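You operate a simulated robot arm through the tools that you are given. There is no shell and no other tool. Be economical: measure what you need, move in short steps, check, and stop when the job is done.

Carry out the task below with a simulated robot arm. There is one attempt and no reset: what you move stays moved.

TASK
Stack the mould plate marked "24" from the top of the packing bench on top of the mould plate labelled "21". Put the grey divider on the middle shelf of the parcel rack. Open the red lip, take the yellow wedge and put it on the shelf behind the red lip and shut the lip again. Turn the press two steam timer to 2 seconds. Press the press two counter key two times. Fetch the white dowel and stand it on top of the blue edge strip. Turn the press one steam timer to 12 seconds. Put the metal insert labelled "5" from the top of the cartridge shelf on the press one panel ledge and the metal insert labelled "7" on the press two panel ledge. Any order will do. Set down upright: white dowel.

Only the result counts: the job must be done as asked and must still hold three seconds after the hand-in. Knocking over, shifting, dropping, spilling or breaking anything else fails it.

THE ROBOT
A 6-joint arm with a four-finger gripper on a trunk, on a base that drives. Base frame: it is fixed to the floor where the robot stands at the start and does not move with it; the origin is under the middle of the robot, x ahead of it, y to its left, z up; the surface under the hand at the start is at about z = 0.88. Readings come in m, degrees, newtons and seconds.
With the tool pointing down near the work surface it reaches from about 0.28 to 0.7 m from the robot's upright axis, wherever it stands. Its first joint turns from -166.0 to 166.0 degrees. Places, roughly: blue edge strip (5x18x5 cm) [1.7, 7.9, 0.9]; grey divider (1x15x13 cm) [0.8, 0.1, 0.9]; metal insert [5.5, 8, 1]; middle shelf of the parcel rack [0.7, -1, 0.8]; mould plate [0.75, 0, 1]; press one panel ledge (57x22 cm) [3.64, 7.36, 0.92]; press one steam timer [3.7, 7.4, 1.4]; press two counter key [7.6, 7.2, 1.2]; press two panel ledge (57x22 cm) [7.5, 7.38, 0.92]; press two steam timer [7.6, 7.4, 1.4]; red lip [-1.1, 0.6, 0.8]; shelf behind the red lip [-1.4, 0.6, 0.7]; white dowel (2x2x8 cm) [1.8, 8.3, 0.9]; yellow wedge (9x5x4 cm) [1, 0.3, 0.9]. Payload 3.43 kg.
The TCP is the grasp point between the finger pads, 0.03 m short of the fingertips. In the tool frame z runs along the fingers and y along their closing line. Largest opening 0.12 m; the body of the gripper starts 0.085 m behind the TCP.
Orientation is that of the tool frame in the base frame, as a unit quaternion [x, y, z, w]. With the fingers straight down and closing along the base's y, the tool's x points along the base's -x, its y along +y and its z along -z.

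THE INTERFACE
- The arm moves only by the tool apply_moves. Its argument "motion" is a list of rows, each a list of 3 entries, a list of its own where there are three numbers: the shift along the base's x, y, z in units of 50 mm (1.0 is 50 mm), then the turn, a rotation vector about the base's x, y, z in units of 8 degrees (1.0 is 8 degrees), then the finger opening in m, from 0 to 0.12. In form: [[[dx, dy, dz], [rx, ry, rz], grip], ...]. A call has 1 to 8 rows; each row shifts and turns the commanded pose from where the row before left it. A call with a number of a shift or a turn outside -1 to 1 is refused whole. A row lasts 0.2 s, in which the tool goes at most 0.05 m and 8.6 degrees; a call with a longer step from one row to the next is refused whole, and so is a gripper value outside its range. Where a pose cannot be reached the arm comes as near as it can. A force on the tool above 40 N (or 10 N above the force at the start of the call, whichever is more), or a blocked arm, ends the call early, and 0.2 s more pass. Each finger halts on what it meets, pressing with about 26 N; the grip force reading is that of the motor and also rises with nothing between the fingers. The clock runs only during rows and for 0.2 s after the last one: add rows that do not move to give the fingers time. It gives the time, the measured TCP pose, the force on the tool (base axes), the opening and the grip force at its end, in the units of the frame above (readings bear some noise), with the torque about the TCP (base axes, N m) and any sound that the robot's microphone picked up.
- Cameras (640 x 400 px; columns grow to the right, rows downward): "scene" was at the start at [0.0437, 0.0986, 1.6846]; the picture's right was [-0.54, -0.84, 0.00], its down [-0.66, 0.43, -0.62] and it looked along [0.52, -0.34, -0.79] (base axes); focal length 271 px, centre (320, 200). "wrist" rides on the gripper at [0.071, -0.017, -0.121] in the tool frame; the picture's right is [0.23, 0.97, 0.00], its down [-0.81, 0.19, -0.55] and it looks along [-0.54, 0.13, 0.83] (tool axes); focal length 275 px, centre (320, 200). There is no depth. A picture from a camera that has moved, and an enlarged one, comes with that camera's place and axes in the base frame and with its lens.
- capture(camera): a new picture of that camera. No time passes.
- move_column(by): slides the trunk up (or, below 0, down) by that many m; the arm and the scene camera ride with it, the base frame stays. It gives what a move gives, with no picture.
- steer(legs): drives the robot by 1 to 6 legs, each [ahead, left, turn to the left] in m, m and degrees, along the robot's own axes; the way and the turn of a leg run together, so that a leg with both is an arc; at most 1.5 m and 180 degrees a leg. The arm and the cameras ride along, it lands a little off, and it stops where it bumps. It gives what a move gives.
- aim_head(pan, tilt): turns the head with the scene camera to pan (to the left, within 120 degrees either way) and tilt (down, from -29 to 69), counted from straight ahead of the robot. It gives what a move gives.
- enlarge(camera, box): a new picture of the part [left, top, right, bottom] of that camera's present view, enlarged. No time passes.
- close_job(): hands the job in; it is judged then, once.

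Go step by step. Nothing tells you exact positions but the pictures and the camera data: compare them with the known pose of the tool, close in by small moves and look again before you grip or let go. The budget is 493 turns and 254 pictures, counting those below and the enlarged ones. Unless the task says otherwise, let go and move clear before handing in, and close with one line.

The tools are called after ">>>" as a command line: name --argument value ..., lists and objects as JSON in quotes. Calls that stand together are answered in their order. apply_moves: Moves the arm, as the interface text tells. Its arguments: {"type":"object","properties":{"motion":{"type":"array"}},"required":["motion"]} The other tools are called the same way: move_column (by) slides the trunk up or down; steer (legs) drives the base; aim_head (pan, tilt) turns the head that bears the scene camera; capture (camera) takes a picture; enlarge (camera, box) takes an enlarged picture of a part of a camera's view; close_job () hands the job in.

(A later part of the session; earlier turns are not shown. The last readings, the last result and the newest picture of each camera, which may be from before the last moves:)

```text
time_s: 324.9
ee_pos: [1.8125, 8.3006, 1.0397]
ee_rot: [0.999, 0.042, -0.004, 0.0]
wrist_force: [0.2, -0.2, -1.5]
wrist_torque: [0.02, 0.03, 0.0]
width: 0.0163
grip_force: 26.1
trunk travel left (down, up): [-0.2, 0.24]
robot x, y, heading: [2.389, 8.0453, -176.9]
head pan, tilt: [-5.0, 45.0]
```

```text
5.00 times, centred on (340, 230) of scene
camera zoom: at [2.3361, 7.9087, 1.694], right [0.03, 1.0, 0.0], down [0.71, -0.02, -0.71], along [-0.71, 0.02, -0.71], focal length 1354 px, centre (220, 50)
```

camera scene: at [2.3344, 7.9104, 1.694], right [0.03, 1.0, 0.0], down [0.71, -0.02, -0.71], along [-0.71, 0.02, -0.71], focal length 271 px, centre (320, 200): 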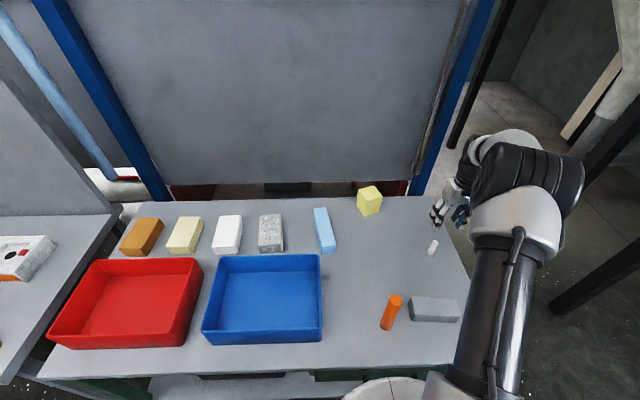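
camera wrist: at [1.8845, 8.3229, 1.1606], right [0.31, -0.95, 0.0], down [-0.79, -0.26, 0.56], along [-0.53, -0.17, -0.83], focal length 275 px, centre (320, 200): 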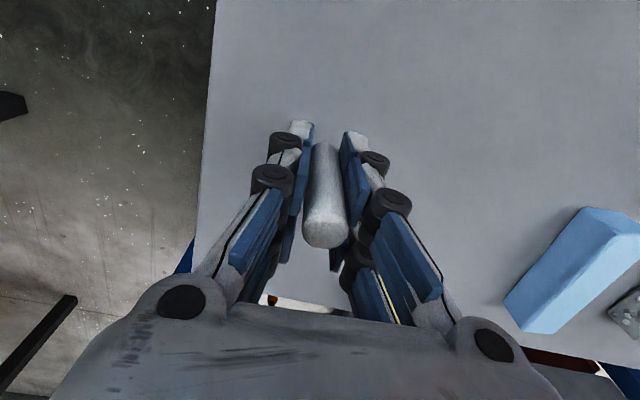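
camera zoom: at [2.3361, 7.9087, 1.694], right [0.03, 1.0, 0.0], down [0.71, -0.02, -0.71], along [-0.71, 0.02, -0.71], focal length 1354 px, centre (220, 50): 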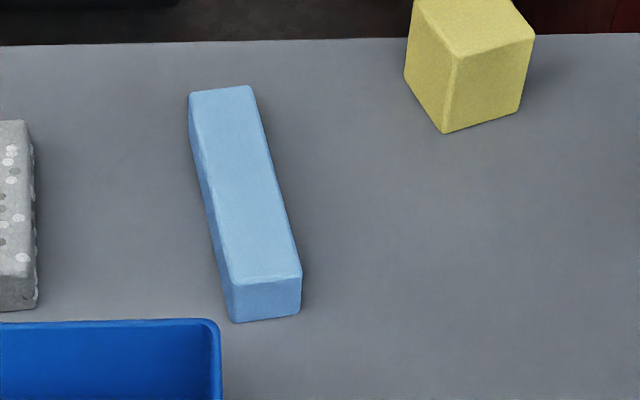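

Corrected: table z≈0.90, strip top z≈0.95, centre (1.722, 7.944). Carrying the dowel over it.

>>> apply_moves --motion '[[[-0.226, -0.89, 0.1], [0, -0.06, 0], 0.0], [[-0.226, -0.89, 0], [0, 0, 0], 0.0], [[-0.226, -0.89, 0], [0, 0, 0], 0.0], [[-0.226, -0.89, 0], [0, 0, 0], 0.0], [[-0.226, -0.89, 0], [0, 0, 0], 0.0], [[-0.226, -0.89, 0], [0, 0, 0], 0.0], [[-0.226, -0.89, 0], [0, 0, 0], 0.0], [[-0.226, -0.89, 0], [0, 0, 0], 0.0]]'

>>> capture --camera "wrist"

>>> enlarge --camera "scene" --box '[290, 180, 390, 260]'

```text
time_s: 326.7
ee_pos: [1.7231, 7.9417, 1.0412]
ee_rot: [0.999, 0.041, 0.0, 0.0]
wrist_force: [-1.2, -0.8, -1.4]
wrist_torque: [0.04, 0.01, -0.03]
width: 0.0164
grip_force: 26.1
trunk travel left (down, up): [-0.2, 0.24]
robot x, y, heading: [2.3888, 8.043, -176.9]
head pan, tilt: [-5.0, 45.0]
```

```text
115 pictures are left
camera wrist: at [1.7932, 7.9635, 1.1617], right [0.31, -0.95, 0.0], down [-0.79, -0.26, 0.55], along [-0.52, -0.17, -0.83], focal length 275 px, centre (320, 200)
```

wrist: 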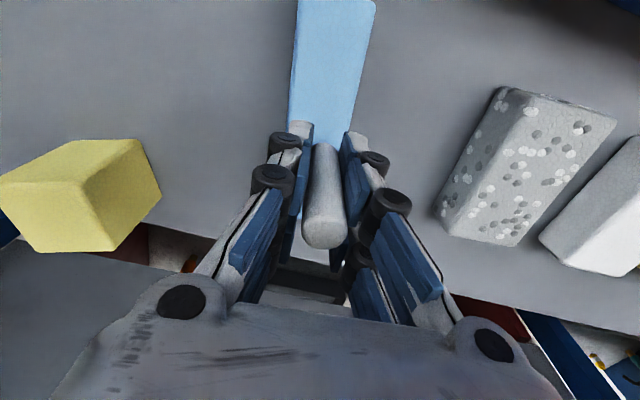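

```text
5.00 times, centred on (340, 220) of scene
camera zoom: at [2.3348, 7.9075, 1.6938], right [0.03, 1.0, 0.0], down [0.71, -0.02, -0.71], along [-0.71, 0.02, -0.71], focal length 1354 px, centre (220, 100)
```

zoom: 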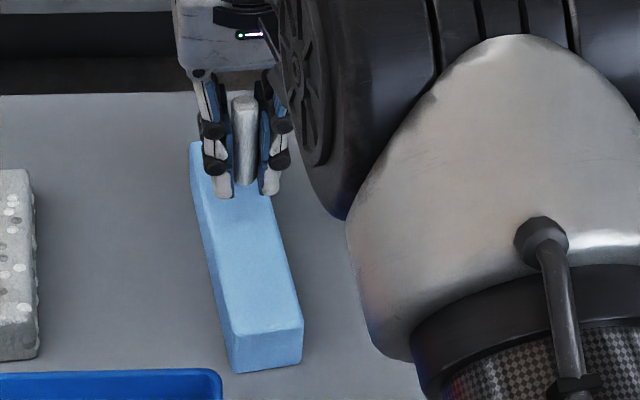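

Aligned. Lowering gently to contact.

>>> apply_moves --motion '[[[0, 0.02, -0.5], [0, 0, 0], 0.0], [[0, 0, -0.5], [0, 0, 0], 0.0], [[0, 0, 0], [0, 0, 0], 0.0]]'

>>> apply_moves --motion '[[[0, 0, -0.08], [0, 0, 0], 0.0], [[0, 0, 0], [0, 0, 0], 0.0]]'

>>> apply_moves --motion '[[[0, 0, -0.08], [0, 0, 0], 0.0], [[0, 0, 0], [0, 0, 0], 0.0]]'

>>> enlarge --camera "scene" --box '[290, 180, 390, 260]'

```text
time_s: 327.5
ee_pos: [1.7229, 7.9459, 0.9925]
ee_rot: [0.999, 0.042, 0.001, -0.001]
wrist_force: [0.1, -0.9, -1.4]
wrist_torque: [-0.01, 0.03, 0.02]
width: 0.0168
grip_force: 26.3
trunk travel left (down, up): [-0.2, 0.24]
robot x, y, heading: [2.3901, 8.0461, -176.6]
head pan, tilt: [-5.0, 45.0]
```

```text
time_s: 328.1
ee_pos: [1.7229, 7.9459, 0.9878]
ee_rot: [0.999, 0.042, 0.001, 0.0]
wrist_force: [0.5, -0.1, -1.8]
wrist_torque: [0.01, 0.03, -0.01]
width: 0.0167
grip_force: 25.8
trunk travel left (down, up): [-0.2, 0.24]
robot x, y, heading: [2.3869, 8.0426, -176.6]
head pan, tilt: [-5.0, 45.0]
```

```text
time_s: 328.7
ee_pos: [1.723, 7.9459, 0.9838]
ee_rot: [0.999, 0.042, 0.0, 0.0]
wrist_force: [0.6, -0.5, -1.9]
wrist_torque: [0.0, 0.02, -0.01]
width: 0.0167
grip_force: 26.1
trunk travel left (down, up): [-0.2, 0.24]
robot x, y, heading: [2.3867, 8.0448, -176.9]
head pan, tilt: [-5.0, 45.0]
```

```text
5.00 times, centred on (340, 220) of scene
camera zoom: at [2.3353, 7.9091, 1.694], right [0.03, 1.0, 0.0], down [0.71, -0.02, -0.71], along [-0.71, 0.02, -0.71], focal length 1354 px, centre (220, 100)
```

zoom: 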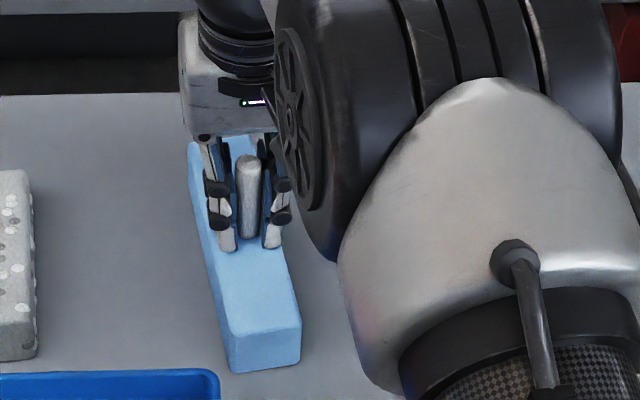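

>>> apply_moves --motion '[[[0, 0, -0.06], [0, 0, 0], 0.0], [[0, 0, 0], [0, 0, 0], 0.0]]'

>>> apply_moves --motion '[[[0, 0, -0.05], [0, 0, 0], 0.0], [[0, 0, 0], [0, 0, 0], 0.0]]'

```text
time_s: 329.3
ee_pos: [1.7226, 7.9463, 0.9814]
ee_rot: [0.999, 0.042, 0.001, 0.0]
wrist_force: [0.0, -0.3, -1.6]
wrist_torque: [-0.01, -0.01, -0.02]
width: 0.0168
grip_force: 26.2
trunk travel left (down, up): [-0.2, 0.24]
robot x, y, heading: [2.3919, 8.0408, -176.6]
head pan, tilt: [-5.0, 45.0]
```

```text
time_s: 329.9
ee_pos: [1.7232, 7.9471, 0.9791]
ee_rot: [0.999, 0.043, 0.001, 0.0]
wrist_force: [0.2, -0.3, -2.1]
wrist_torque: [-0.01, -0.01, 0.03]
width: 0.0167
grip_force: 26.3
trunk travel left (down, up): [-0.2, 0.24]
robot x, y, heading: [2.3878, 8.0476, -176.5]
head pan, tilt: [-5.0, 45.0]
```

>>> apply_moves --motion '[[[0, 0, -0.05], [0, 0, 0], 0.0], [[0, 0, 0], [0, 0, 0], 0.0]]'

>>> apply_moves --motion '[[[0, 0, -0.05], [0, 0, 0], 0.0], [[0, 0, 0], [0, 0, 0], 0.0]]'

>>> enlarge --camera "scene" --box '[315, 190, 365, 240]'

```text
time_s: 330.5
ee_pos: [1.7237, 7.9458, 0.9786]
ee_rot: [0.999, 0.042, -0.002, 0.001]
wrist_force: [1.5, 2.6, 16.6]
wrist_torque: [0.08, -0.17, -0.01]
width: 0.0169
grip_force: 26.0
trunk travel left (down, up): [-0.2, 0.24]
robot x, y, heading: [2.3903, 8.0458, -176.5]
head pan, tilt: [-5.0, 45.0]
```

```text
time_s: 331.1
ee_pos: [1.7234, 7.9449, 0.9785]
ee_rot: [0.999, 0.042, -0.004, 0.0]
wrist_force: [2.0, 3.0, 38.1]
wrist_torque: [0.1, -0.36, 0.01]
width: 0.0165
grip_force: 25.7
trunk travel left (down, up): [-0.2, 0.24]
robot x, y, heading: [2.3918, 8.0465, -176.7]
head pan, tilt: [-5.0, 45.0]
```

```text
8.00 times, centred on (340, 215) of scene
camera zoom: at [2.34, 7.9101, 1.6945], right [0.03, 1.0, 0.0], down [0.7, -0.02, -0.71], along [-0.71, 0.02, -0.7], focal length 2167 px, centre (160, 80)
```

zoom: 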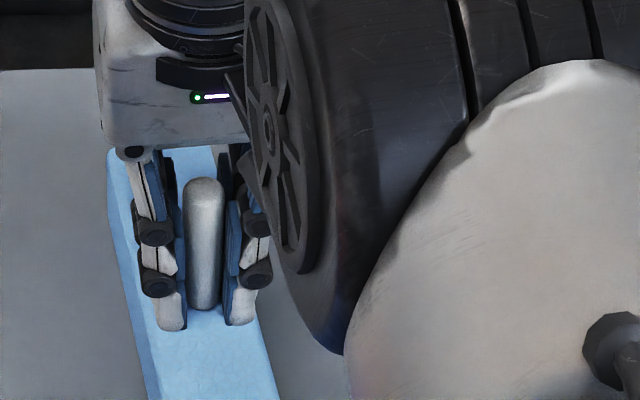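

In contact. Relaxing by ~4 mm and opening slowly.

>>> apply_moves --motion '[[[0, 0, 0.06], [0, 0, 0], 0.0], [[0, 0, 0], [0, 0, 0], 0.0]]'

>>> apply_moves --motion '[[[0, 0, 0], [0, 0, 0], 0.02], [[0, 0, 0], [0, 0, 0], 0.03], [[0, 0, 0], [0, 0, 0], 0.05], [[0, 0, 0], [0, 0, 0], 0.06], [[0, 0, 0], [0, 0, 0], 0.06]]'

>>> capture --camera "wrist"

```text
time_s: 331.7
ee_pos: [1.7232, 7.9463, 0.979]
ee_rot: [0.999, 0.043, -0.002, 0.0]
wrist_force: [-4.3, 1.3, 24.8]
wrist_torque: [0.09, -0.01, -0.01]
width: 0.0167
grip_force: 26.3
trunk travel left (down, up): [-0.2, 0.24]
robot x, y, heading: [2.387, 8.0449, -176.4]
head pan, tilt: [-5.0, 45.0]
```

```text
time_s: 332.9
ee_pos: [1.7236, 7.9457, 0.9756]
ee_rot: [0.999, 0.041, 0.002, 0.0]
wrist_force: [0.7, 1.0, 3.4]
wrist_torque: [-0.01, 0.0, 0.0]
width: 0.0624
grip_force: 0.0
trunk travel left (down, up): [-0.2, 0.24]
robot x, y, heading: [2.3888, 8.0438, -176.6]
head pan, tilt: [-5.0, 45.0]
```

```text
111 pictures are left
camera wrist: at [1.7948, 7.9678, 1.097], right [0.31, -0.95, 0.0], down [-0.79, -0.26, 0.55], along [-0.52, -0.17, -0.84], focal length 275 px, centre (320, 200)
```

wrist: 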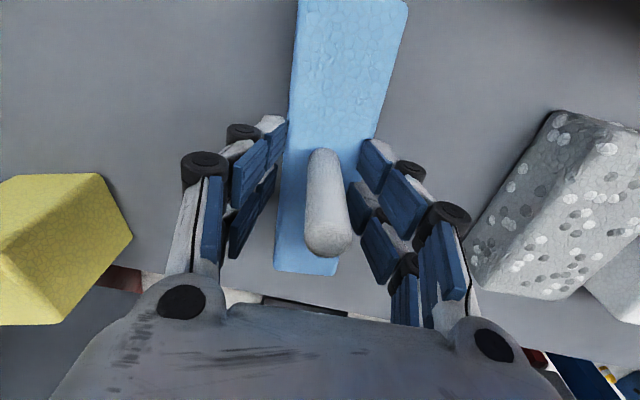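

Dowel stands free. Rising straight up.

>>> apply_moves --motion '[[[0, 0, 0.2], [0, 0, 0], 0.07], [[0, 0, 0.5], [0, 0, 0], 0.07], [[0, 0, 0.8], [0, 0, 0], 0.07], [[0, 0, 0.9], [0, 0, 0], 0.07], [[0.3, 0, 0.7], [0, 0, 0], 0.07]]'

>>> capture --camera "wrist"

>>> enlarge --camera "scene" --box '[290, 170, 390, 260]'

```text
time_s: 334.1
ee_pos: [1.7386, 7.9461, 1.1328]
ee_rot: [0.999, 0.041, 0.001, 0.0]
wrist_force: [-0.5, 0.5, -0.1]
wrist_torque: [-0.01, 0.04, -0.02]
width: 0.0702
grip_force: 0.1
trunk travel left (down, up): [-0.2, 0.24]
robot x, y, heading: [2.3911, 8.047, -176.7]
head pan, tilt: [-5.0, 45.0]
```

```text
110 pictures are left
camera wrist: at [1.8093, 7.9679, 1.2537], right [0.31, -0.95, 0.0], down [-0.79, -0.26, 0.55], along [-0.52, -0.17, -0.83], focal length 275 px, centre (320, 200)
```

wrist: 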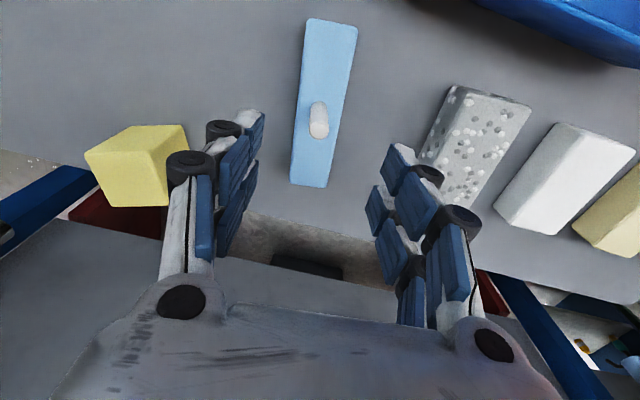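

```text
4.44 times, centred on (340, 215) of scene
camera zoom: at [2.3369, 7.9091, 1.6941], right [0.03, 1.0, 0.0], down [0.71, -0.02, -0.71], along [-0.71, 0.02, -0.71], focal length 1204 px, centre (231, 133)
```

zoom: 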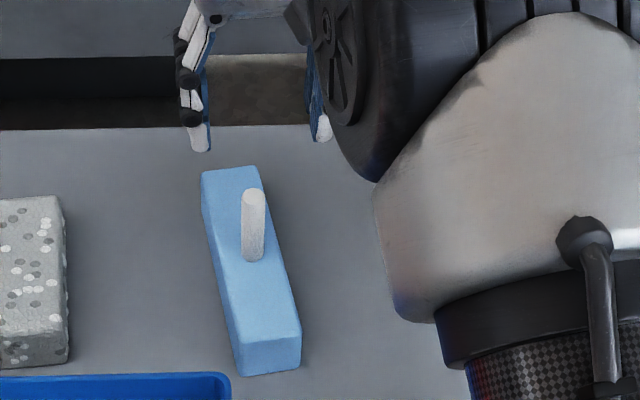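

The dowel stands upright on the strip. Next: press one panel, which faces -x at x≈3.75. Tucking, backing up and turning to face it.

>>> apply_moves --motion '[[[0.9, 0.1, 0.1], [0, 0, 0], 0.06], [[0.9, 0.1, 0.1], [0, 0, 0], 0.06], [[0.9, 0.1, 0.1], [0, 0, 0], 0.06], [[0.9, 0.1, 0.1], [0, 0, 0], 0.06], [[0.6, 0.1, 0], [0, 0, 0], 0.06]]'

>>> steer --legs '[[-0.46, 0.68, 0], [0, 0, 176.7]]'

>>> aim_head --pan -15 --tilt 20

>>> capture --camera "scene"

>>> enlarge --camera "scene" --box '[180, 80, 420, 280]'

```text
time_s: 335.3
ee_pos: [1.952, 7.9722, 1.1525]
ee_rot: [0.999, 0.042, 0.0, 0.001]
wrist_force: [0.4, 0.2, -0.2]
wrist_torque: [0.01, 0.01, -0.02]
width: 0.0599
grip_force: 0.1
trunk travel left (down, up): [-0.2, 0.24]
robot x, y, heading: [2.3908, 8.0492, -176.4]
head pan, tilt: [-5.0, 45.0]
```

```text
time_s: 346.8
ee_pos: [3.3223, 7.4121, 1.1511]
ee_rot: [0.015, 1.0, 0.0, -0.001]
wrist_force: [0.6, 1.5, 0.0]
wrist_torque: [0.0, 0.02, -0.02]
width: 0.06
grip_force: 0.1
trunk travel left (down, up): [-0.2, 0.24]
robot x, y, heading: [2.8818, 7.3922, -3.2]
head pan, tilt: [-5.0, 45.0]
```

```text
time_s: 347.7
ee_pos: [3.3223, 7.4121, 1.1518]
ee_rot: [0.015, 1.0, 0.0, -0.001]
wrist_force: [0.3, -0.1, -0.9]
wrist_torque: [0.0, 0.03, 0.0]
width: 0.0602
grip_force: 0.0
trunk travel left (down, up): [-0.2, 0.24]
robot x, y, heading: [2.8789, 7.3889, -3.3]
head pan, tilt: [-15.0, 20.0]
```

```text
108 pictures are left
camera scene: at [2.957, 7.4986, 1.7326], right [-0.31, -0.95, 0.0], down [-0.33, 0.11, -0.94], along [0.89, -0.29, -0.34], focal length 271 px, centre (320, 200)
```

scene: 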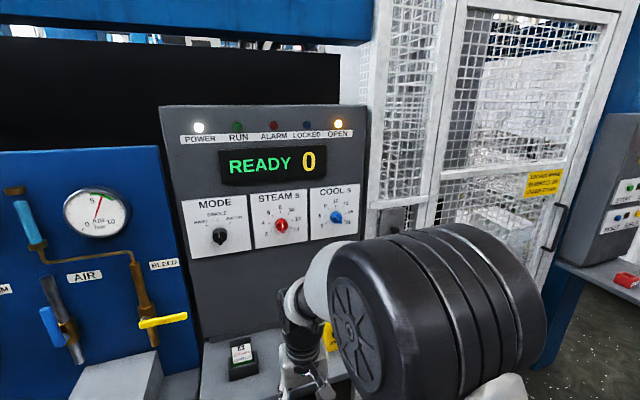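

```text
2.00 times, centred on (300, 180) of scene
camera zoom: at [2.957, 7.4986, 1.7326], right [-0.31, -0.95, 0.0], down [-0.33, 0.11, -0.94], along [0.89, -0.29, -0.34], focal length 542 px, centre (360, 240)
```

zoom: 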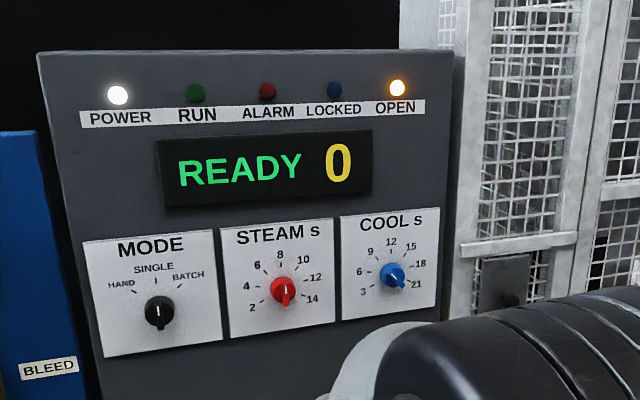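

>>> enlarge --camera "scene" --box '[245, 185, 315, 245]'

```text
6.67 times, centred on (280, 215) of scene
camera zoom: at [2.957, 7.4986, 1.7326], right [-0.31, -0.95, 0.0], down [-0.33, 0.11, -0.94], along [0.89, -0.29, -0.34], focal length 1806 px, centre (587, 100)
```

zoom: 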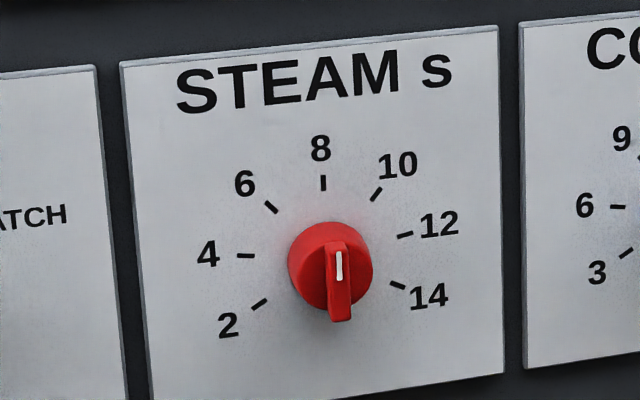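

The red STEAM knob (bar pointer now at 8, marks about 40° apart) is at ≈(3.757, 7.37, 1.357). I'll raise the trunk, level the tool and grip the bar.

>>> steer --legs '[[-0.06, 0, 3.3]]'

>>> move_column --by 0.2

>>> apply_moves --motion '[[[0.8, 0, 0], [0, -0.3, 0], 0.05], [[0.8, 0, 0], [0, -0.5, 0], 0.05], [[0.8, 0, 0], [0, -0.8, 0], 0.05], [[0.7, -0.1, 0], [0, -1, 0], 0.05], [[0.5, -0.1, 0], [0, -1, 0], 0.05], [[0.4, -0.1, 0], [0, -1, 0], 0.05], [[0.4, -0.1, 0], [0, -1, 0], 0.05], [[0.4, -0.1, 0], [0, -1, 0], 0.05]]'

>>> apply_moves --motion '[[[0.2, 0, 0], [0, -1, 0], 0.05], [[0.2, 0, 0], [0, -1, 0], 0.05], [[0, 0, 0], [0, -1, 0], 0.05], [[0, 0, 0], [0, -1, 0], 0.05], [[0, 0, 0], [0, -0.65, 0], 0.05]]'

>>> capture --camera "wrist"

>>> capture --camera "scene"

```text
time_s: 348.7
ee_pos: [3.2613, 7.4381, 1.1519]
ee_rot: [-0.012, 1.0, 0.0, 0.0]
wrist_force: [-0.8, 0.2, 0.1]
wrist_torque: [-0.02, -0.04, 0.01]
width: 0.0599
grip_force: 0.0
trunk travel left (down, up): [-0.2, 0.24]
robot x, y, heading: [2.8209, 7.3868, 0.1]
head pan, tilt: [-15.0, 20.0]
```

```text
time_s: 350.8
ee_pos: [3.262, 7.4379, 1.3515]
ee_rot: [-0.012, 1.0, -0.001, -0.001]
wrist_force: [1.0, -0.5, 0.3]
wrist_torque: [-0.01, 0.04, -0.01]
width: 0.0601
grip_force: 0.1
trunk travel left (down, up): [-0.4, 0.04]
robot x, y, heading: [2.8217, 7.3903, -0.1]
head pan, tilt: [-15.0, 20.0]
```

```text
time_s: 352.6
ee_pos: [3.4707, 7.4034, 1.3484]
ee_rot: [0.0, 0.941, -0.034, 0.338]
wrist_force: [0.1, -0.1, -0.2]
wrist_torque: [0.01, 0.0, -0.03]
width: 0.05
grip_force: 0.1
out of reach, approached as far as the arm can: row 7, 8
trunk travel left (down, up): [-0.4, 0.04]
robot x, y, heading: [2.8219, 7.3885, -0.1]
head pan, tilt: [-15.0, 20.0]
```

```text
time_s: 353.8
ee_pos: [3.4775, 7.3953, 1.3462]
ee_rot: [0.023, 0.829, -0.058, 0.556]
wrist_force: [-0.2, 0.2, -0.4]
wrist_torque: [0.0, 0.0, -0.03]
width: 0.0501
grip_force: 0.0
out of reach, approached as far as the arm can: row 1, 2, 5
trunk travel left (down, up): [-0.4, 0.04]
robot x, y, heading: [2.8224, 7.3874, -0.3]
head pan, tilt: [-15.0, 20.0]
```

```text
105 pictures are left
camera wrist: at [3.3392, 7.3917, 1.3276], right [0.01, 0.96, -0.28], down [-0.18, 0.28, 0.94], along [0.98, 0.04, 0.18], focal length 275 px, centre (320, 200)
```

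wrist: 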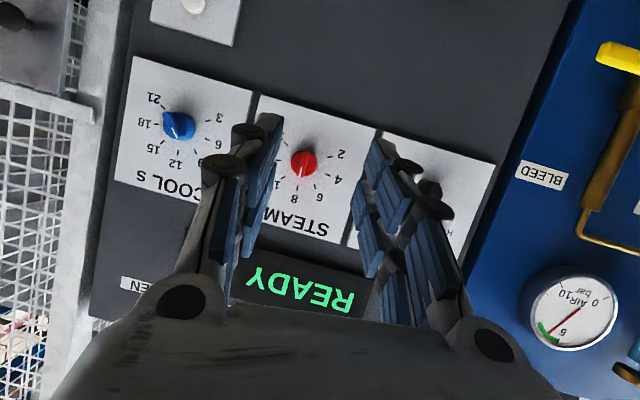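

```text
104 pictures are left
camera scene: at [2.8916, 7.5049, 1.9326], right [-0.26, -0.97, 0.0], down [-0.33, 0.09, -0.94], along [0.91, -0.24, -0.34], focal length 271 px, centre (320, 200)
```

scene: 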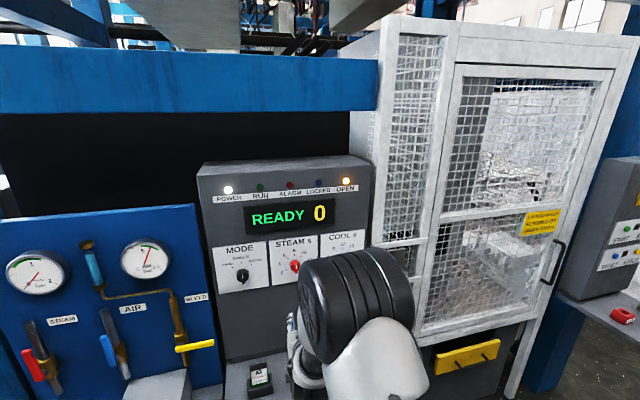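

The wrist needs more extension; backing up a bit and completing the levelling.

>>> steer --legs '[[-0.1, 0, 0]]'

>>> apply_moves --motion '[[[0.7, 0, 0], [0, 0, 0], 0.05], [[0.7, 0, 0], [0.115, -0.93, 0.27], 0.05], [[0.6, 0, 0], [0.115, -0.93, 0.27], 0.05], [[0, 0, 0], [0.115, -0.93, 0.27], 0.05]]'

>>> capture --camera "wrist"

```text
time_s: 355.0
ee_pos: [3.3763, 7.3971, 1.3458]
ee_rot: [0.023, 0.829, -0.058, 0.556]
wrist_force: [0.3, -0.3, 0.6]
wrist_torque: [0.0, 0.01, -0.05]
width: 0.0499
grip_force: 0.0
trunk travel left (down, up): [-0.4, 0.04]
robot x, y, heading: [2.7185, 7.3859, 0.1]
head pan, tilt: [-15.0, 20.0]
```

```text
time_s: 356.0
ee_pos: [3.4763, 7.485, 1.3536]
ee_rot: [0.009, 0.708, -0.021, 0.705]
wrist_force: [0.5, 0.9, 0.9]
wrist_torque: [0.02, -0.02, -0.01]
width: 0.0501
grip_force: 0.0
out of reach, approached as far as the arm can: row 2, 3, 4
trunk travel left (down, up): [-0.4, 0.04]
robot x, y, heading: [2.721, 7.3875, -0.0]
head pan, tilt: [-15.0, 20.0]
```

```text
103 pictures are left
camera wrist: at [3.3562, 7.4706, 1.2835], right [0.04, 0.97, -0.25], down [-0.54, 0.23, 0.81], along [0.84, 0.1, 0.53], focal length 275 px, centre (320, 200)
```

wrist: 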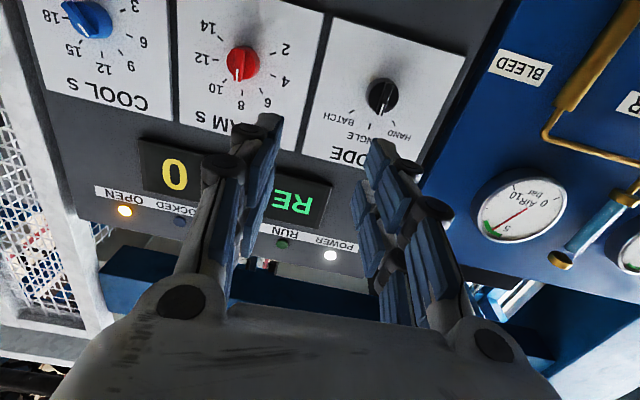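

Level now; lateral offset of +0.1 m is what the arm likes here, so I'll shift the base right by ~0.11 m instead and look.

>>> steer --legs '[[0.06, -0.115, 0]]'

>>> apply_moves --motion '[[[0.2, 0, 0], [0, 0, 0.3], 0.05], [[0.2, 0, 0], [0, 0, 0], 0.05]]'

>>> capture --camera "wrist"

>>> capture --camera "scene"

```text
time_s: 357.3
ee_pos: [3.538, 7.3685, 1.3528]
ee_rot: [0.008, 0.709, -0.02, 0.705]
wrist_force: [-0.1, -0.1, 0.7]
wrist_torque: [-0.02, -0.01, 0.03]
width: 0.05
grip_force: 0.0
trunk travel left (down, up): [-0.4, 0.04]
robot x, y, heading: [2.7812, 7.274, 0.1]
head pan, tilt: [-15.0, 20.0]
```

```text
time_s: 357.9
ee_pos: [3.5523, 7.3928, 1.3528]
ee_rot: [-0.002, 0.71, -0.01, 0.705]
wrist_force: [-0.3, -0.1, 1.1]
wrist_torque: [-0.03, -0.05, 0.0]
width: 0.05
grip_force: 0.1
out of reach, approached as far as the arm can: row 1, 2
trunk travel left (down, up): [-0.4, 0.04]
robot x, y, heading: [2.7823, 7.2756, -0.2]
head pan, tilt: [-15.0, 20.0]
```

```text
102 pictures are left
camera wrist: at [3.4329, 7.3748, 1.2836], right [0.01, 0.97, -0.25], down [-0.55, 0.21, 0.81], along [0.84, 0.13, 0.53], focal length 275 px, centre (320, 200)
```

wrist: 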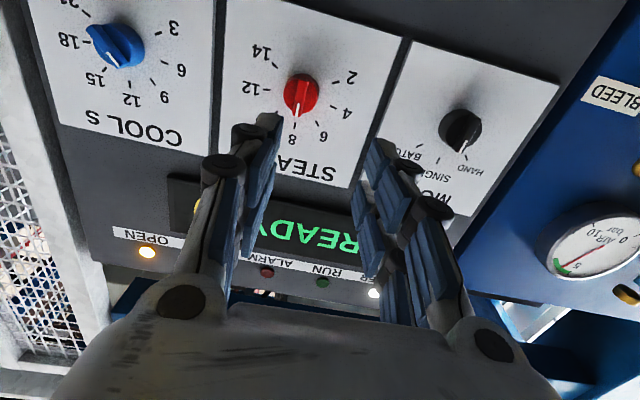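

```text
101 pictures are left
camera scene: at [2.8521, 7.3891, 1.9327], right [-0.26, -0.97, 0.0], down [-0.33, 0.09, -0.94], along [0.91, -0.24, -0.34], focal length 271 px, centre (320, 200)
```

scene: 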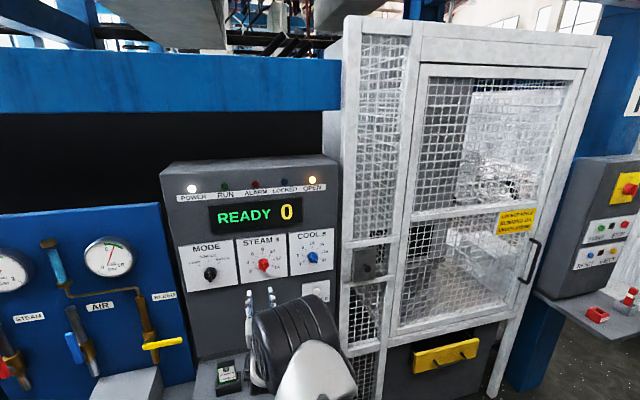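

>>> steer --legs '[[0.1, -0.024, 0]]'

>>> capture --camera "wrist"

```text
time_s: 359.0
ee_pos: [3.648, 7.3718, 1.3531]
ee_rot: [-0.004, 0.71, -0.009, 0.705]
wrist_force: [0.1, -0.5, 0.1]
wrist_torque: [0.03, -0.03, 0.01]
width: 0.0502
grip_force: 0.1
trunk travel left (down, up): [-0.4, 0.04]
robot x, y, heading: [2.8776, 7.2491, 0.3]
head pan, tilt: [-15.0, 20.0]
```

```text
100 pictures are left
camera wrist: at [3.5289, 7.3534, 1.2838], right [0.01, 0.97, -0.25], down [-0.55, 0.21, 0.81], along [0.84, 0.13, 0.53], focal length 275 px, centre (320, 200)
```

wrist: 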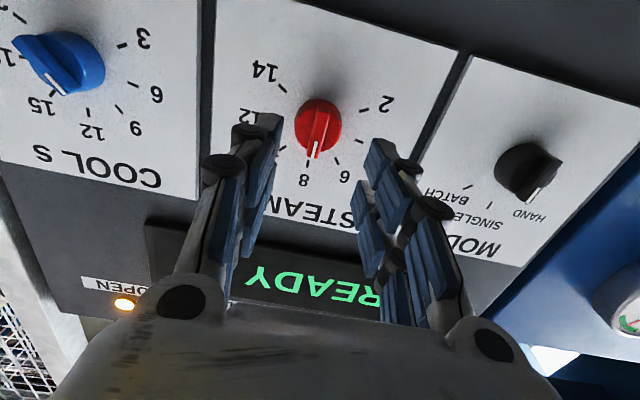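

>>> apply_moves --motion '[[[0.4, -0.05, 0.1], [0, 0, 0], 0.05], [[0.4, 0, 0], [0, 0, 0], 0.05]]'

>>> capture --camera "wrist"

>>> enlarge --camera "scene" --box '[210, 220, 330, 320]'

```text
time_s: 359.6
ee_pos: [3.6901, 7.3688, 1.3571]
ee_rot: [-0.002, 0.71, -0.01, 0.704]
wrist_force: [0.2, -0.2, 0.2]
wrist_torque: [-0.02, 0.0, -0.01]
width: 0.05
grip_force: 0.1
trunk travel left (down, up): [-0.4, 0.04]
robot x, y, heading: [2.8779, 7.2518, 0.3]
head pan, tilt: [-15.0, 20.0]
```

```text
99 pictures are left
camera wrist: at [3.5696, 7.3517, 1.2878], right [0.01, 0.97, -0.25], down [-0.54, 0.21, 0.81], along [0.84, 0.13, 0.53], focal length 275 px, centre (320, 200)
```

wrist: 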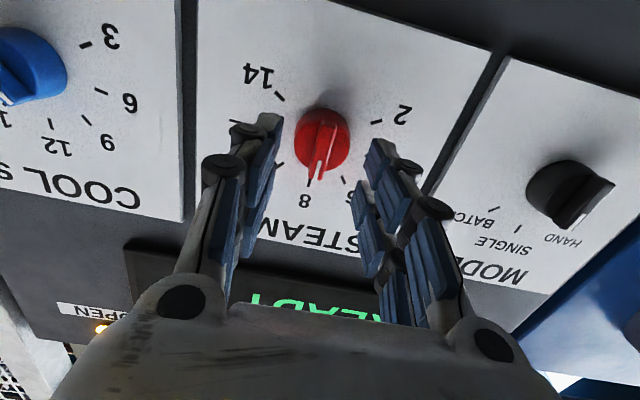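

```text
4.00 times, centred on (270, 270) of scene
camera zoom: at [2.9495, 7.3666, 1.9325], right [-0.25, -0.97, 0.0], down [-0.33, 0.09, -0.94], along [0.91, -0.24, -0.34], focal length 1083 px, centre (520, -80)
```

zoom: 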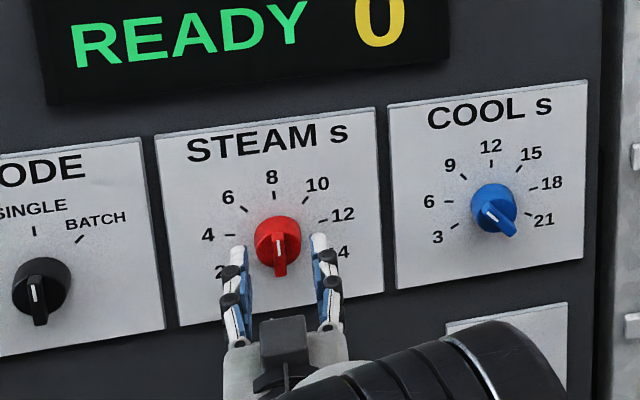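

>>> apply_moves --motion '[[[0.4, 0, 0.02], [0, 0, 0], 0.05], [[0, 0, 0], [0, 0, 0], 0.03], [[0, 0, 0], [0, 0, 0], 0.0], [[0, 0, 0], [0, 0, 0], 0.0], [[0, 0, 0], [0, 0, 0], 0.0]]'

>>> capture --camera "wrist"

>>> enlarge --camera "scene" --box '[210, 220, 330, 320]'

```text
time_s: 360.8
ee_pos: [3.7094, 7.3692, 1.3595]
ee_rot: [-0.004, 0.71, -0.01, 0.704]
wrist_force: [2.8, 2.6, -0.3]
wrist_torque: [0.0, -0.09, 0.07]
width: 0.0098
grip_force: 31.5
trunk travel left (down, up): [-0.4, 0.04]
robot x, y, heading: [2.879, 7.2497, 0.2]
head pan, tilt: [-15.0, 20.0]
```

```text
97 pictures are left
camera wrist: at [3.5896, 7.352, 1.2896], right [0.01, 0.97, -0.25], down [-0.55, 0.21, 0.81], along [0.84, 0.13, 0.53], focal length 275 px, centre (320, 200)
```

wrist: 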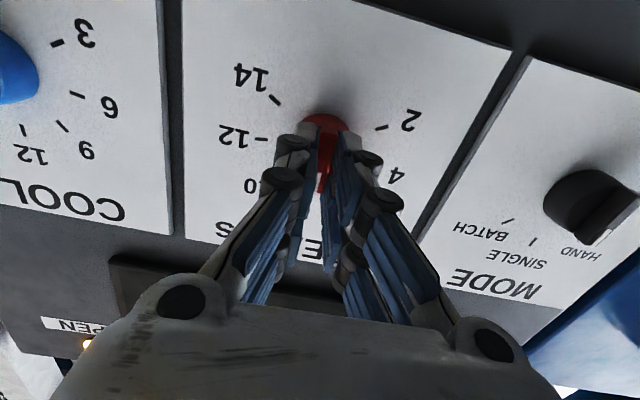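

```text
4.00 times, centred on (270, 270) of scene
camera zoom: at [2.9485, 7.3672, 1.9326], right [-0.25, -0.97, 0.0], down [-0.33, 0.09, -0.94], along [0.91, -0.24, -0.34], focal length 1083 px, centre (520, -80)
```

zoom: 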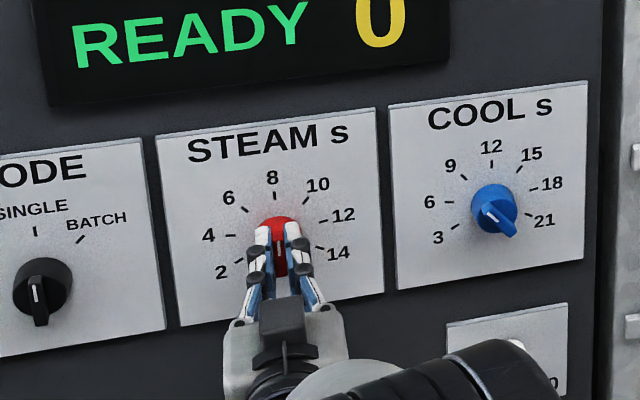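

Bar gripped. Turning clockwise (about +x), first 40°.

>>> apply_moves --motion '[[[0, 0, 0], [0.8, 0, 0], 0.0], [[0, 0, 0], [0.8, 0, 0], 0.0], [[0, 0, 0], [0.8, 0, 0], 0.0], [[0, 0, 0], [0.8, 0, 0], 0.0], [[0, 0, 0], [0.8, 0, 0], 0.0], [[0, 0, 0], [1, 0, 0], 0.0]]'

>>> capture --camera "wrist"

>>> enlarge --camera "scene" --box '[210, 220, 330, 320]'

```text
time_s: 361.3
ee_pos: [3.7106, 7.3704, 1.3596]
ee_rot: [0.039, 0.714, 0.017, 0.699]
wrist_force: [-34.7, -5.3, 7.6]
wrist_torque: [-0.04, -0.71, 0.58]
width: 0.0101
grip_force: 44.4
out of reach, approached as far as the arm can: row 1, 2
trunk travel left (down, up): [-0.4, 0.04]
robot x, y, heading: [2.8784, 7.2502, 0.0]
head pan, tilt: [-15.0, 20.0]
stopped in row 2: the force on the tool passed its limit at 78 N (the readings are from after the stop); the commanded pose is now the measured one
```

```text
95 pictures are left
camera wrist: at [3.5898, 7.3616, 1.2906], right [0.03, 0.99, -0.15], down [-0.53, 0.14, 0.84], along [0.85, 0.06, 0.53], focal length 275 px, centre (320, 200)
```

wrist: 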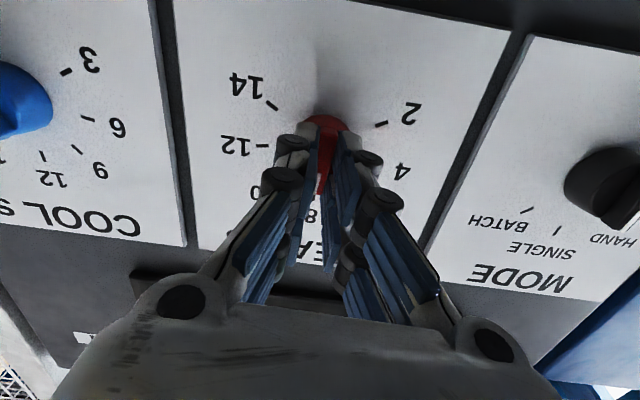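

```text
4.00 times, centred on (270, 270) of scene
camera zoom: at [2.9362, 7.3652, 1.9333], right [-0.25, -0.97, 0.0], down [-0.33, 0.09, -0.94], along [0.91, -0.24, -0.34], focal length 1083 px, centre (520, -80)
```

zoom: 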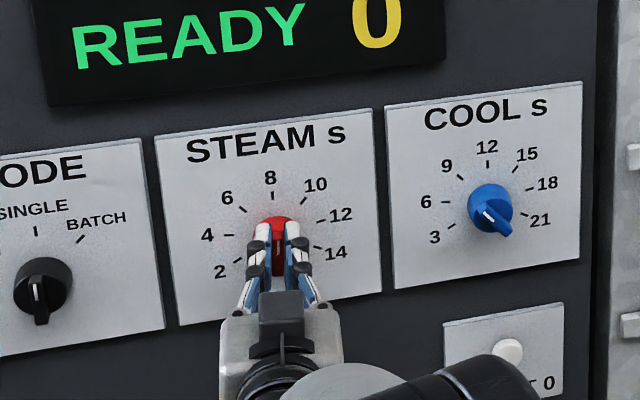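

That pose is near a wrist singularity and pushed on the panel. I release, back off, and change the arm geometry (trunk lower) before testing the roll in free space.

>>> apply_moves --motion '[[[0, 0, 0], [0, 0, 0], 0.02], [[0, 0, 0], [0, 0, 0], 0.05], [[0, 0, 0], [0, 0, 0], 0.05], [[0, 0, 0], [0, 0, 0], 0.05]]'

>>> steer --legs '[[-0.18, 0, 0]]'

>>> enlarge --camera "scene" --box '[200, 200, 360, 320]'

```text
time_s: 362.3
ee_pos: [3.7151, 7.3708, 1.3563]
ee_rot: [0.039, 0.716, 0.015, 0.697]
wrist_force: [-19.5, -0.2, 4.6]
wrist_torque: [-0.01, -0.14, -0.07]
width: 0.0522
grip_force: 8.3
trunk travel left (down, up): [-0.4, 0.04]
robot x, y, heading: [2.8761, 7.25, 0.2]
head pan, tilt: [-15.0, 20.0]
```

```text
time_s: 363.8
ee_pos: [3.5408, 7.37, 1.3556]
ee_rot: [0.038, 0.716, 0.018, 0.697]
wrist_force: [-0.5, 0.3, -0.1]
wrist_torque: [-0.01, 0.05, 0.02]
width: 0.0502
grip_force: 0.0
trunk travel left (down, up): [-0.4, 0.04]
robot x, y, heading: [2.7026, 7.2505, 0.3]
head pan, tilt: [-15.0, 20.0]
```

```text
3.33 times, centred on (280, 260) of scene
camera zoom: at [2.7674, 7.3657, 1.9327], right [-0.25, -0.97, 0.0], down [-0.33, 0.09, -0.94], along [0.91, -0.24, -0.34], focal length 903 px, centre (453, 0)
```

zoom: 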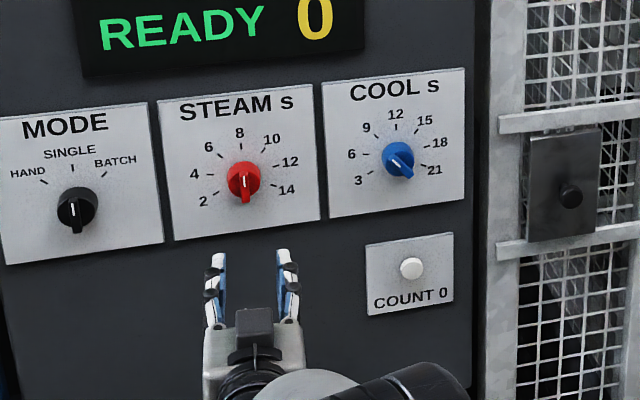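

>>> move_column --by -0.25

>>> apply_moves --motion '[[[-0.3, 0, 0.8], [0, 0, 0], 0.05], [[-0.3, 0, 0.8], [0, 0, 0], 0.05], [[-0.3, 0, 0.8], [0, 0, 0], 0.05], [[-0.3, 0, 0.8], [0, 0, 0], 0.05], [[-0.3, 0, 0.8], [0, 0, 0], 0.05], [[-0.3, 0, 0.8], [0, 0, 0], 0.05]]'

>>> apply_moves --motion '[[[0, 0, 0], [1, 0, 0], 0.05], [[0, 0, 0], [1, 0, 0], 0.05], [[0, 0, 0], [1, 0, 0], 0.05], [[0, 0, 0], [1, 0, 0], 0.05], [[0, 0, 0], [1, 0, 0], 0.05]]'

```text
time_s: 366.4
ee_pos: [3.5405, 7.3714, 1.1042]
ee_rot: [0.038, 0.716, 0.017, 0.696]
wrist_force: [-1.1, 0.4, -0.4]
wrist_torque: [0.05, 0.0, -0.01]
width: 0.0504
grip_force: 0.1
trunk travel left (down, up): [-0.15, 0.29]
robot x, y, heading: [2.6982, 7.2491, 0.1]
head pan, tilt: [-15.0, 20.0]
```

```text
time_s: 367.8
ee_pos: [3.4515, 7.3752, 1.3453]
ee_rot: [0.039, 0.717, 0.017, 0.696]
wrist_force: [0.5, 0.9, -0.9]
wrist_torque: [0.02, 0.02, 0.0]
width: 0.0499
grip_force: 0.1
trunk travel left (down, up): [-0.15, 0.29]
robot x, y, heading: [2.6992, 7.2483, 0.4]
head pan, tilt: [-15.0, 20.0]
```

```text
time_s: 369.0
ee_pos: [3.4938, 7.4441, 1.4229]
ee_rot: [0.277, 0.671, 0.255, 0.638]
wrist_force: [0.1, -0.1, -0.6]
wrist_torque: [0.0, -0.01, 0.0]
width: 0.0499
grip_force: 0.1
out of reach, approached as far as the arm can: row 2, 3, 4, 5
trunk travel left (down, up): [-0.15, 0.29]
robot x, y, heading: [2.6997, 7.2528, 0.4]
head pan, tilt: [-15.0, 20.0]
```

>>> apply_moves --motion '[[[-0.3, -0.5, -0.5], [0, 0, 0], 0.05], [[-0.3, -0.5, -0.5], [0, 0, 0], 0.05], [[0, -0.3, -0.3], [0, 0, 0], 0.05]]'

```text
time_s: 369.8
ee_pos: [3.5092, 7.4249, 1.4276]
ee_rot: [0.277, 0.671, 0.255, 0.639]
wrist_force: [-0.5, 0.7, -0.8]
wrist_torque: [-0.03, 0.01, 0.03]
width: 0.0501
grip_force: 0.0
out of reach, approached as far as the arm can: row 1, 2, 3
trunk travel left (down, up): [-0.15, 0.29]
robot x, y, heading: [2.7008, 7.2493, 0.4]
head pan, tilt: [-15.0, 20.0]
```

>>> apply_moves --motion '[[[0.7, 0, 0], [0, 0, 0], 0.05], [[0.7, -0.3, -0.4], [0, 0, 0], 0.05], [[0, -0.4, -0.5], [0, 0, 0], 0.05], [[0, -0.4, -0.5], [0, 0, 0], 0.05]]'

```text
time_s: 370.8
ee_pos: [3.5999, 7.3794, 1.3718]
ee_rot: [0.276, 0.669, 0.259, 0.64]
wrist_force: [1.0, 0.2, 0.5]
wrist_torque: [0.03, -0.03, 0.02]
width: 0.0501
grip_force: 0.0
out of reach, approached as far as the arm can: row 3, 4
trunk travel left (down, up): [-0.15, 0.29]
robot x, y, heading: [2.6995, 7.2503, 0.3]
head pan, tilt: [-15.0, 20.0]
```

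Further extension makes it reachable. Testing more extension.

>>> apply_moves --motion '[[[0.8, -0.1, -0.2], [0, 0, 0], 0.05], [[0, -0.1, -0.2], [0, 0, 0], 0.05], [[0, 0, 0], [1, 0, 0], 0.05], [[0, 0, 0], [1, 0, 0], 0.05], [[0, 0, 0], [1, 0, 0], 0.05]]'

```text
time_s: 372.0
ee_pos: [3.6307, 7.3739, 1.3545]
ee_rot: [0.401, 0.599, 0.394, 0.57]
wrist_force: [0.2, 0.6, -0.3]
wrist_torque: [0.0, 0.0, 0.0]
width: 0.0499
grip_force: 0.0
out of reach, approached as far as the arm can: row 1, 2
trunk travel left (down, up): [-0.15, 0.29]
robot x, y, heading: [2.7022, 7.2456, 0.6]
head pan, tilt: [-15.0, 20.0]
```

Roll works here (68° now). Continue to 84° then back to test the whole range at this location.

>>> apply_moves --motion '[[[0.2, 0, 0.05], [1, 0, 0], 0.05], [[0, 0, 0], [1, 0, 0], 0.05]]'

>>> apply_moves --motion '[[[0, 0, 0], [-1, 0, 0], 0.05], [[0, 0, 0], [-1, 0, 0], 0.05], [[0, 0, 0], [-1, 0, 0], 0.05], [[0, 0, 0], [-1, 0, 0], 0.05], [[0, 0, 0], [-1, 0, 0], 0.05], [[0, 0, 0], [-1, 0, 0], 0.05], [[0, 0, 0], [-1, 0, 0], 0.05], [[0, 0, 0], [-1, 0, 0], 0.05]]'

```text
time_s: 372.6
ee_pos: [3.6384, 7.3729, 1.3583]
ee_rot: [0.476, 0.537, 0.475, 0.51]
wrist_force: [-0.5, -0.6, -0.9]
wrist_torque: [0.02, 0.04, 0.0]
width: 0.0499
grip_force: 0.1
trunk travel left (down, up): [-0.15, 0.29]
robot x, y, heading: [2.6978, 7.2461, 0.5]
head pan, tilt: [-15.0, 20.0]
```

```text
time_s: 374.4
ee_pos: [3.6357, 7.3761, 1.3563]
ee_rot: [0.133, 0.707, 0.116, 0.684]
wrist_force: [0.7, 0.4, 0.4]
wrist_torque: [0.02, 0.01, 0.0]
width: 0.0498
grip_force: 0.1
out of reach, approached as far as the arm can: row 6
trunk travel left (down, up): [-0.15, 0.29]
robot x, y, heading: [2.7006, 7.2501, 0.4]
head pan, tilt: [-15.0, 20.0]
```

>>> apply_moves --motion '[[[0, 0, 0], [-0.84, -0.08, 0.04], 0.05], [[0, 0, 0], [-0.84, -0.08, 0.04], 0.05], [[0, -0.06, 0.03], [-0.84, -0.08, 0.04], 0.05]]'

>>> steer --legs '[[0.04, 0, -0.4]]'

>>> capture --camera "wrist"

```text
time_s: 375.2
ee_pos: [3.6369, 7.3731, 1.358]
ee_rot: [0.004, 0.706, -0.002, 0.708]
wrist_force: [-0.5, 0.2, 0.3]
wrist_torque: [-0.04, 0.01, 0.0]
width: 0.0497
grip_force: 0.1
trunk travel left (down, up): [-0.15, 0.29]
robot x, y, heading: [2.6988, 7.2455, 0.2]
head pan, tilt: [-15.0, 20.0]
```

```text
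time_s: 376.1
ee_pos: [3.6784, 7.3663, 1.356]
ee_rot: [0.006, 0.707, -0.002, 0.707]
wrist_force: [0.3, 0.1, -1.5]
wrist_torque: [-0.04, -0.05, 0.01]
width: 0.05
grip_force: 0.0
trunk travel left (down, up): [-0.15, 0.29]
robot x, y, heading: [2.7378, 7.2478, -0.0]
head pan, tilt: [-15.0, 20.0]
```

```text
92 pictures are left
camera wrist: at [3.5591, 7.3504, 1.2854], right [0.02, 0.97, -0.23], down [-0.55, 0.2, 0.81], along [0.83, 0.11, 0.54], focal length 275 px, centre (320, 200)
```

wrist: 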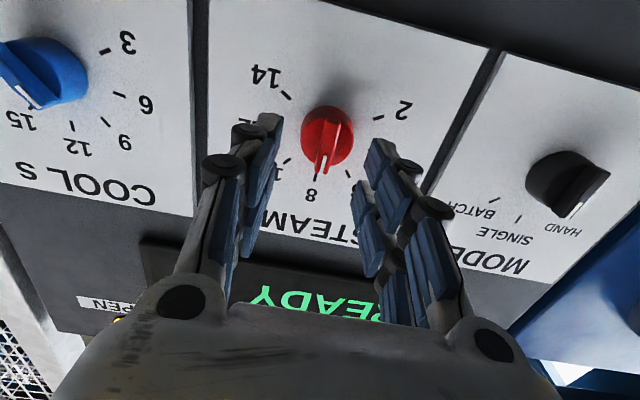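

>>> apply_moves --motion '[[[0.28, 0.05, 0.04], [0, 0, 0], 0.05], [[0.26, 0, 0], [0, 0, 0], 0.05], [[0, 0, 0], [0, 0, 0], 0.03], [[0, 0, 0], [0, 0, 0], 0.0], [[0, 0, 0], [0, 0, 0], 0.0], [[0, 0, 0], [0, 0, 0], 0.0]]'

>>> apply_moves --motion '[[[0, 0, 0], [0.8, 0, 0], 0.0], [[0, 0, 0], [0.8, 0, 0], 0.0]]'

>>> capture --camera "wrist"

```text
time_s: 377.5
ee_pos: [3.6787, 7.3682, 1.3549]
ee_rot: [0.008, 0.706, -0.004, 0.708]
wrist_force: [0.5, 0.4, -0.7]
wrist_torque: [0.0, 0.02, -0.02]
width: 0.0001
grip_force: 21.1
out of reach, approached as far as the arm can: row 1, 2
trunk travel left (down, up): [-0.15, 0.29]
robot x, y, heading: [2.7428, 7.2511, 0.0]
head pan, tilt: [-15.0, 20.0]
```

```text
time_s: 378.1
ee_pos: [3.6778, 7.3684, 1.3542]
ee_rot: [0.087, 0.703, 0.076, 0.702]
wrist_force: [0.3, -0.1, -0.3]
wrist_torque: [-0.03, 0.0, 0.02]
width: 0.0
grip_force: 25.9
trunk travel left (down, up): [-0.15, 0.29]
robot x, y, heading: [2.7394, 7.2479, -0.2]
head pan, tilt: [-15.0, 20.0]
```

```text
91 pictures are left
camera wrist: at [3.559, 7.3689, 1.2818], right [0.02, 1.0, 0.0], down [-0.55, 0.01, 0.83], along [0.83, -0.01, 0.55], focal length 275 px, centre (320, 200)
```

wrist: 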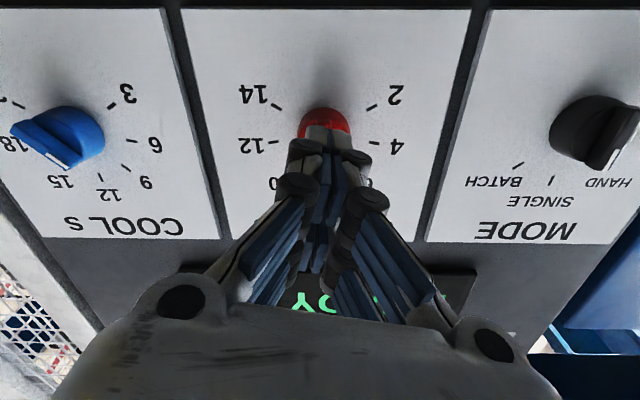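

The arm is at its outer limit; I reopen, undo the small roll, and advance with the base instead.

>>> apply_moves --motion '[[[0, 0, 0], [-0.8, 0, 0], 0.03], [[0, 0, 0], [-0.8, 0, 0], 0.05], [[-0.1, 0.02, 0.06], [0, 0, 0], 0.05], [[0, 0, 0], [0, 0, 0], 0.05]]'

>>> steer --legs '[[0.034, 0, 0]]'

>>> capture --camera "wrist"

```text
time_s: 379.1
ee_pos: [3.6761, 7.3691, 1.3568]
ee_rot: [0.008, 0.706, -0.004, 0.708]
wrist_force: [0.2, -1.0, 0.4]
wrist_torque: [0.0, -0.01, -0.05]
width: 0.0502
grip_force: 0.0
out of reach, approached as far as the arm can: row 3
trunk travel left (down, up): [-0.15, 0.29]
robot x, y, heading: [2.7385, 7.2491, -0.1]
head pan, tilt: [-15.0, 20.0]
```

```text
time_s: 379.9
ee_pos: [3.711, 7.3705, 1.3554]
ee_rot: [0.008, 0.707, -0.004, 0.707]
wrist_force: [0.9, -0.2, -0.8]
wrist_torque: [0.01, -0.08, 0.0]
width: 0.0501
grip_force: 0.0
trunk travel left (down, up): [-0.15, 0.29]
robot x, y, heading: [2.7726, 7.2474, -0.0]
head pan, tilt: [-15.0, 20.0]
```

```text
90 pictures are left
camera wrist: at [3.5914, 7.355, 1.2841], right [0.01, 0.97, -0.23], down [-0.55, 0.2, 0.81], along [0.84, 0.11, 0.54], focal length 275 px, centre (320, 200)
```

wrist: 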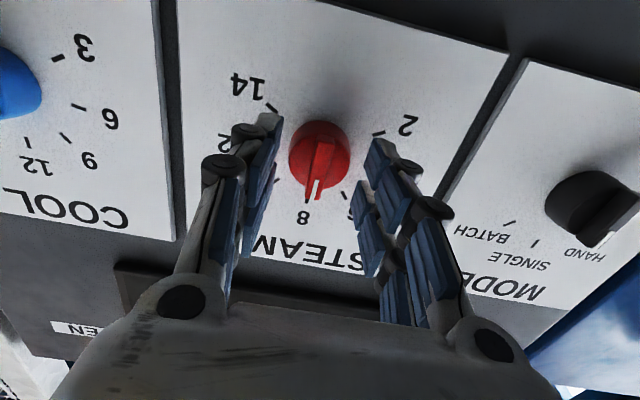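

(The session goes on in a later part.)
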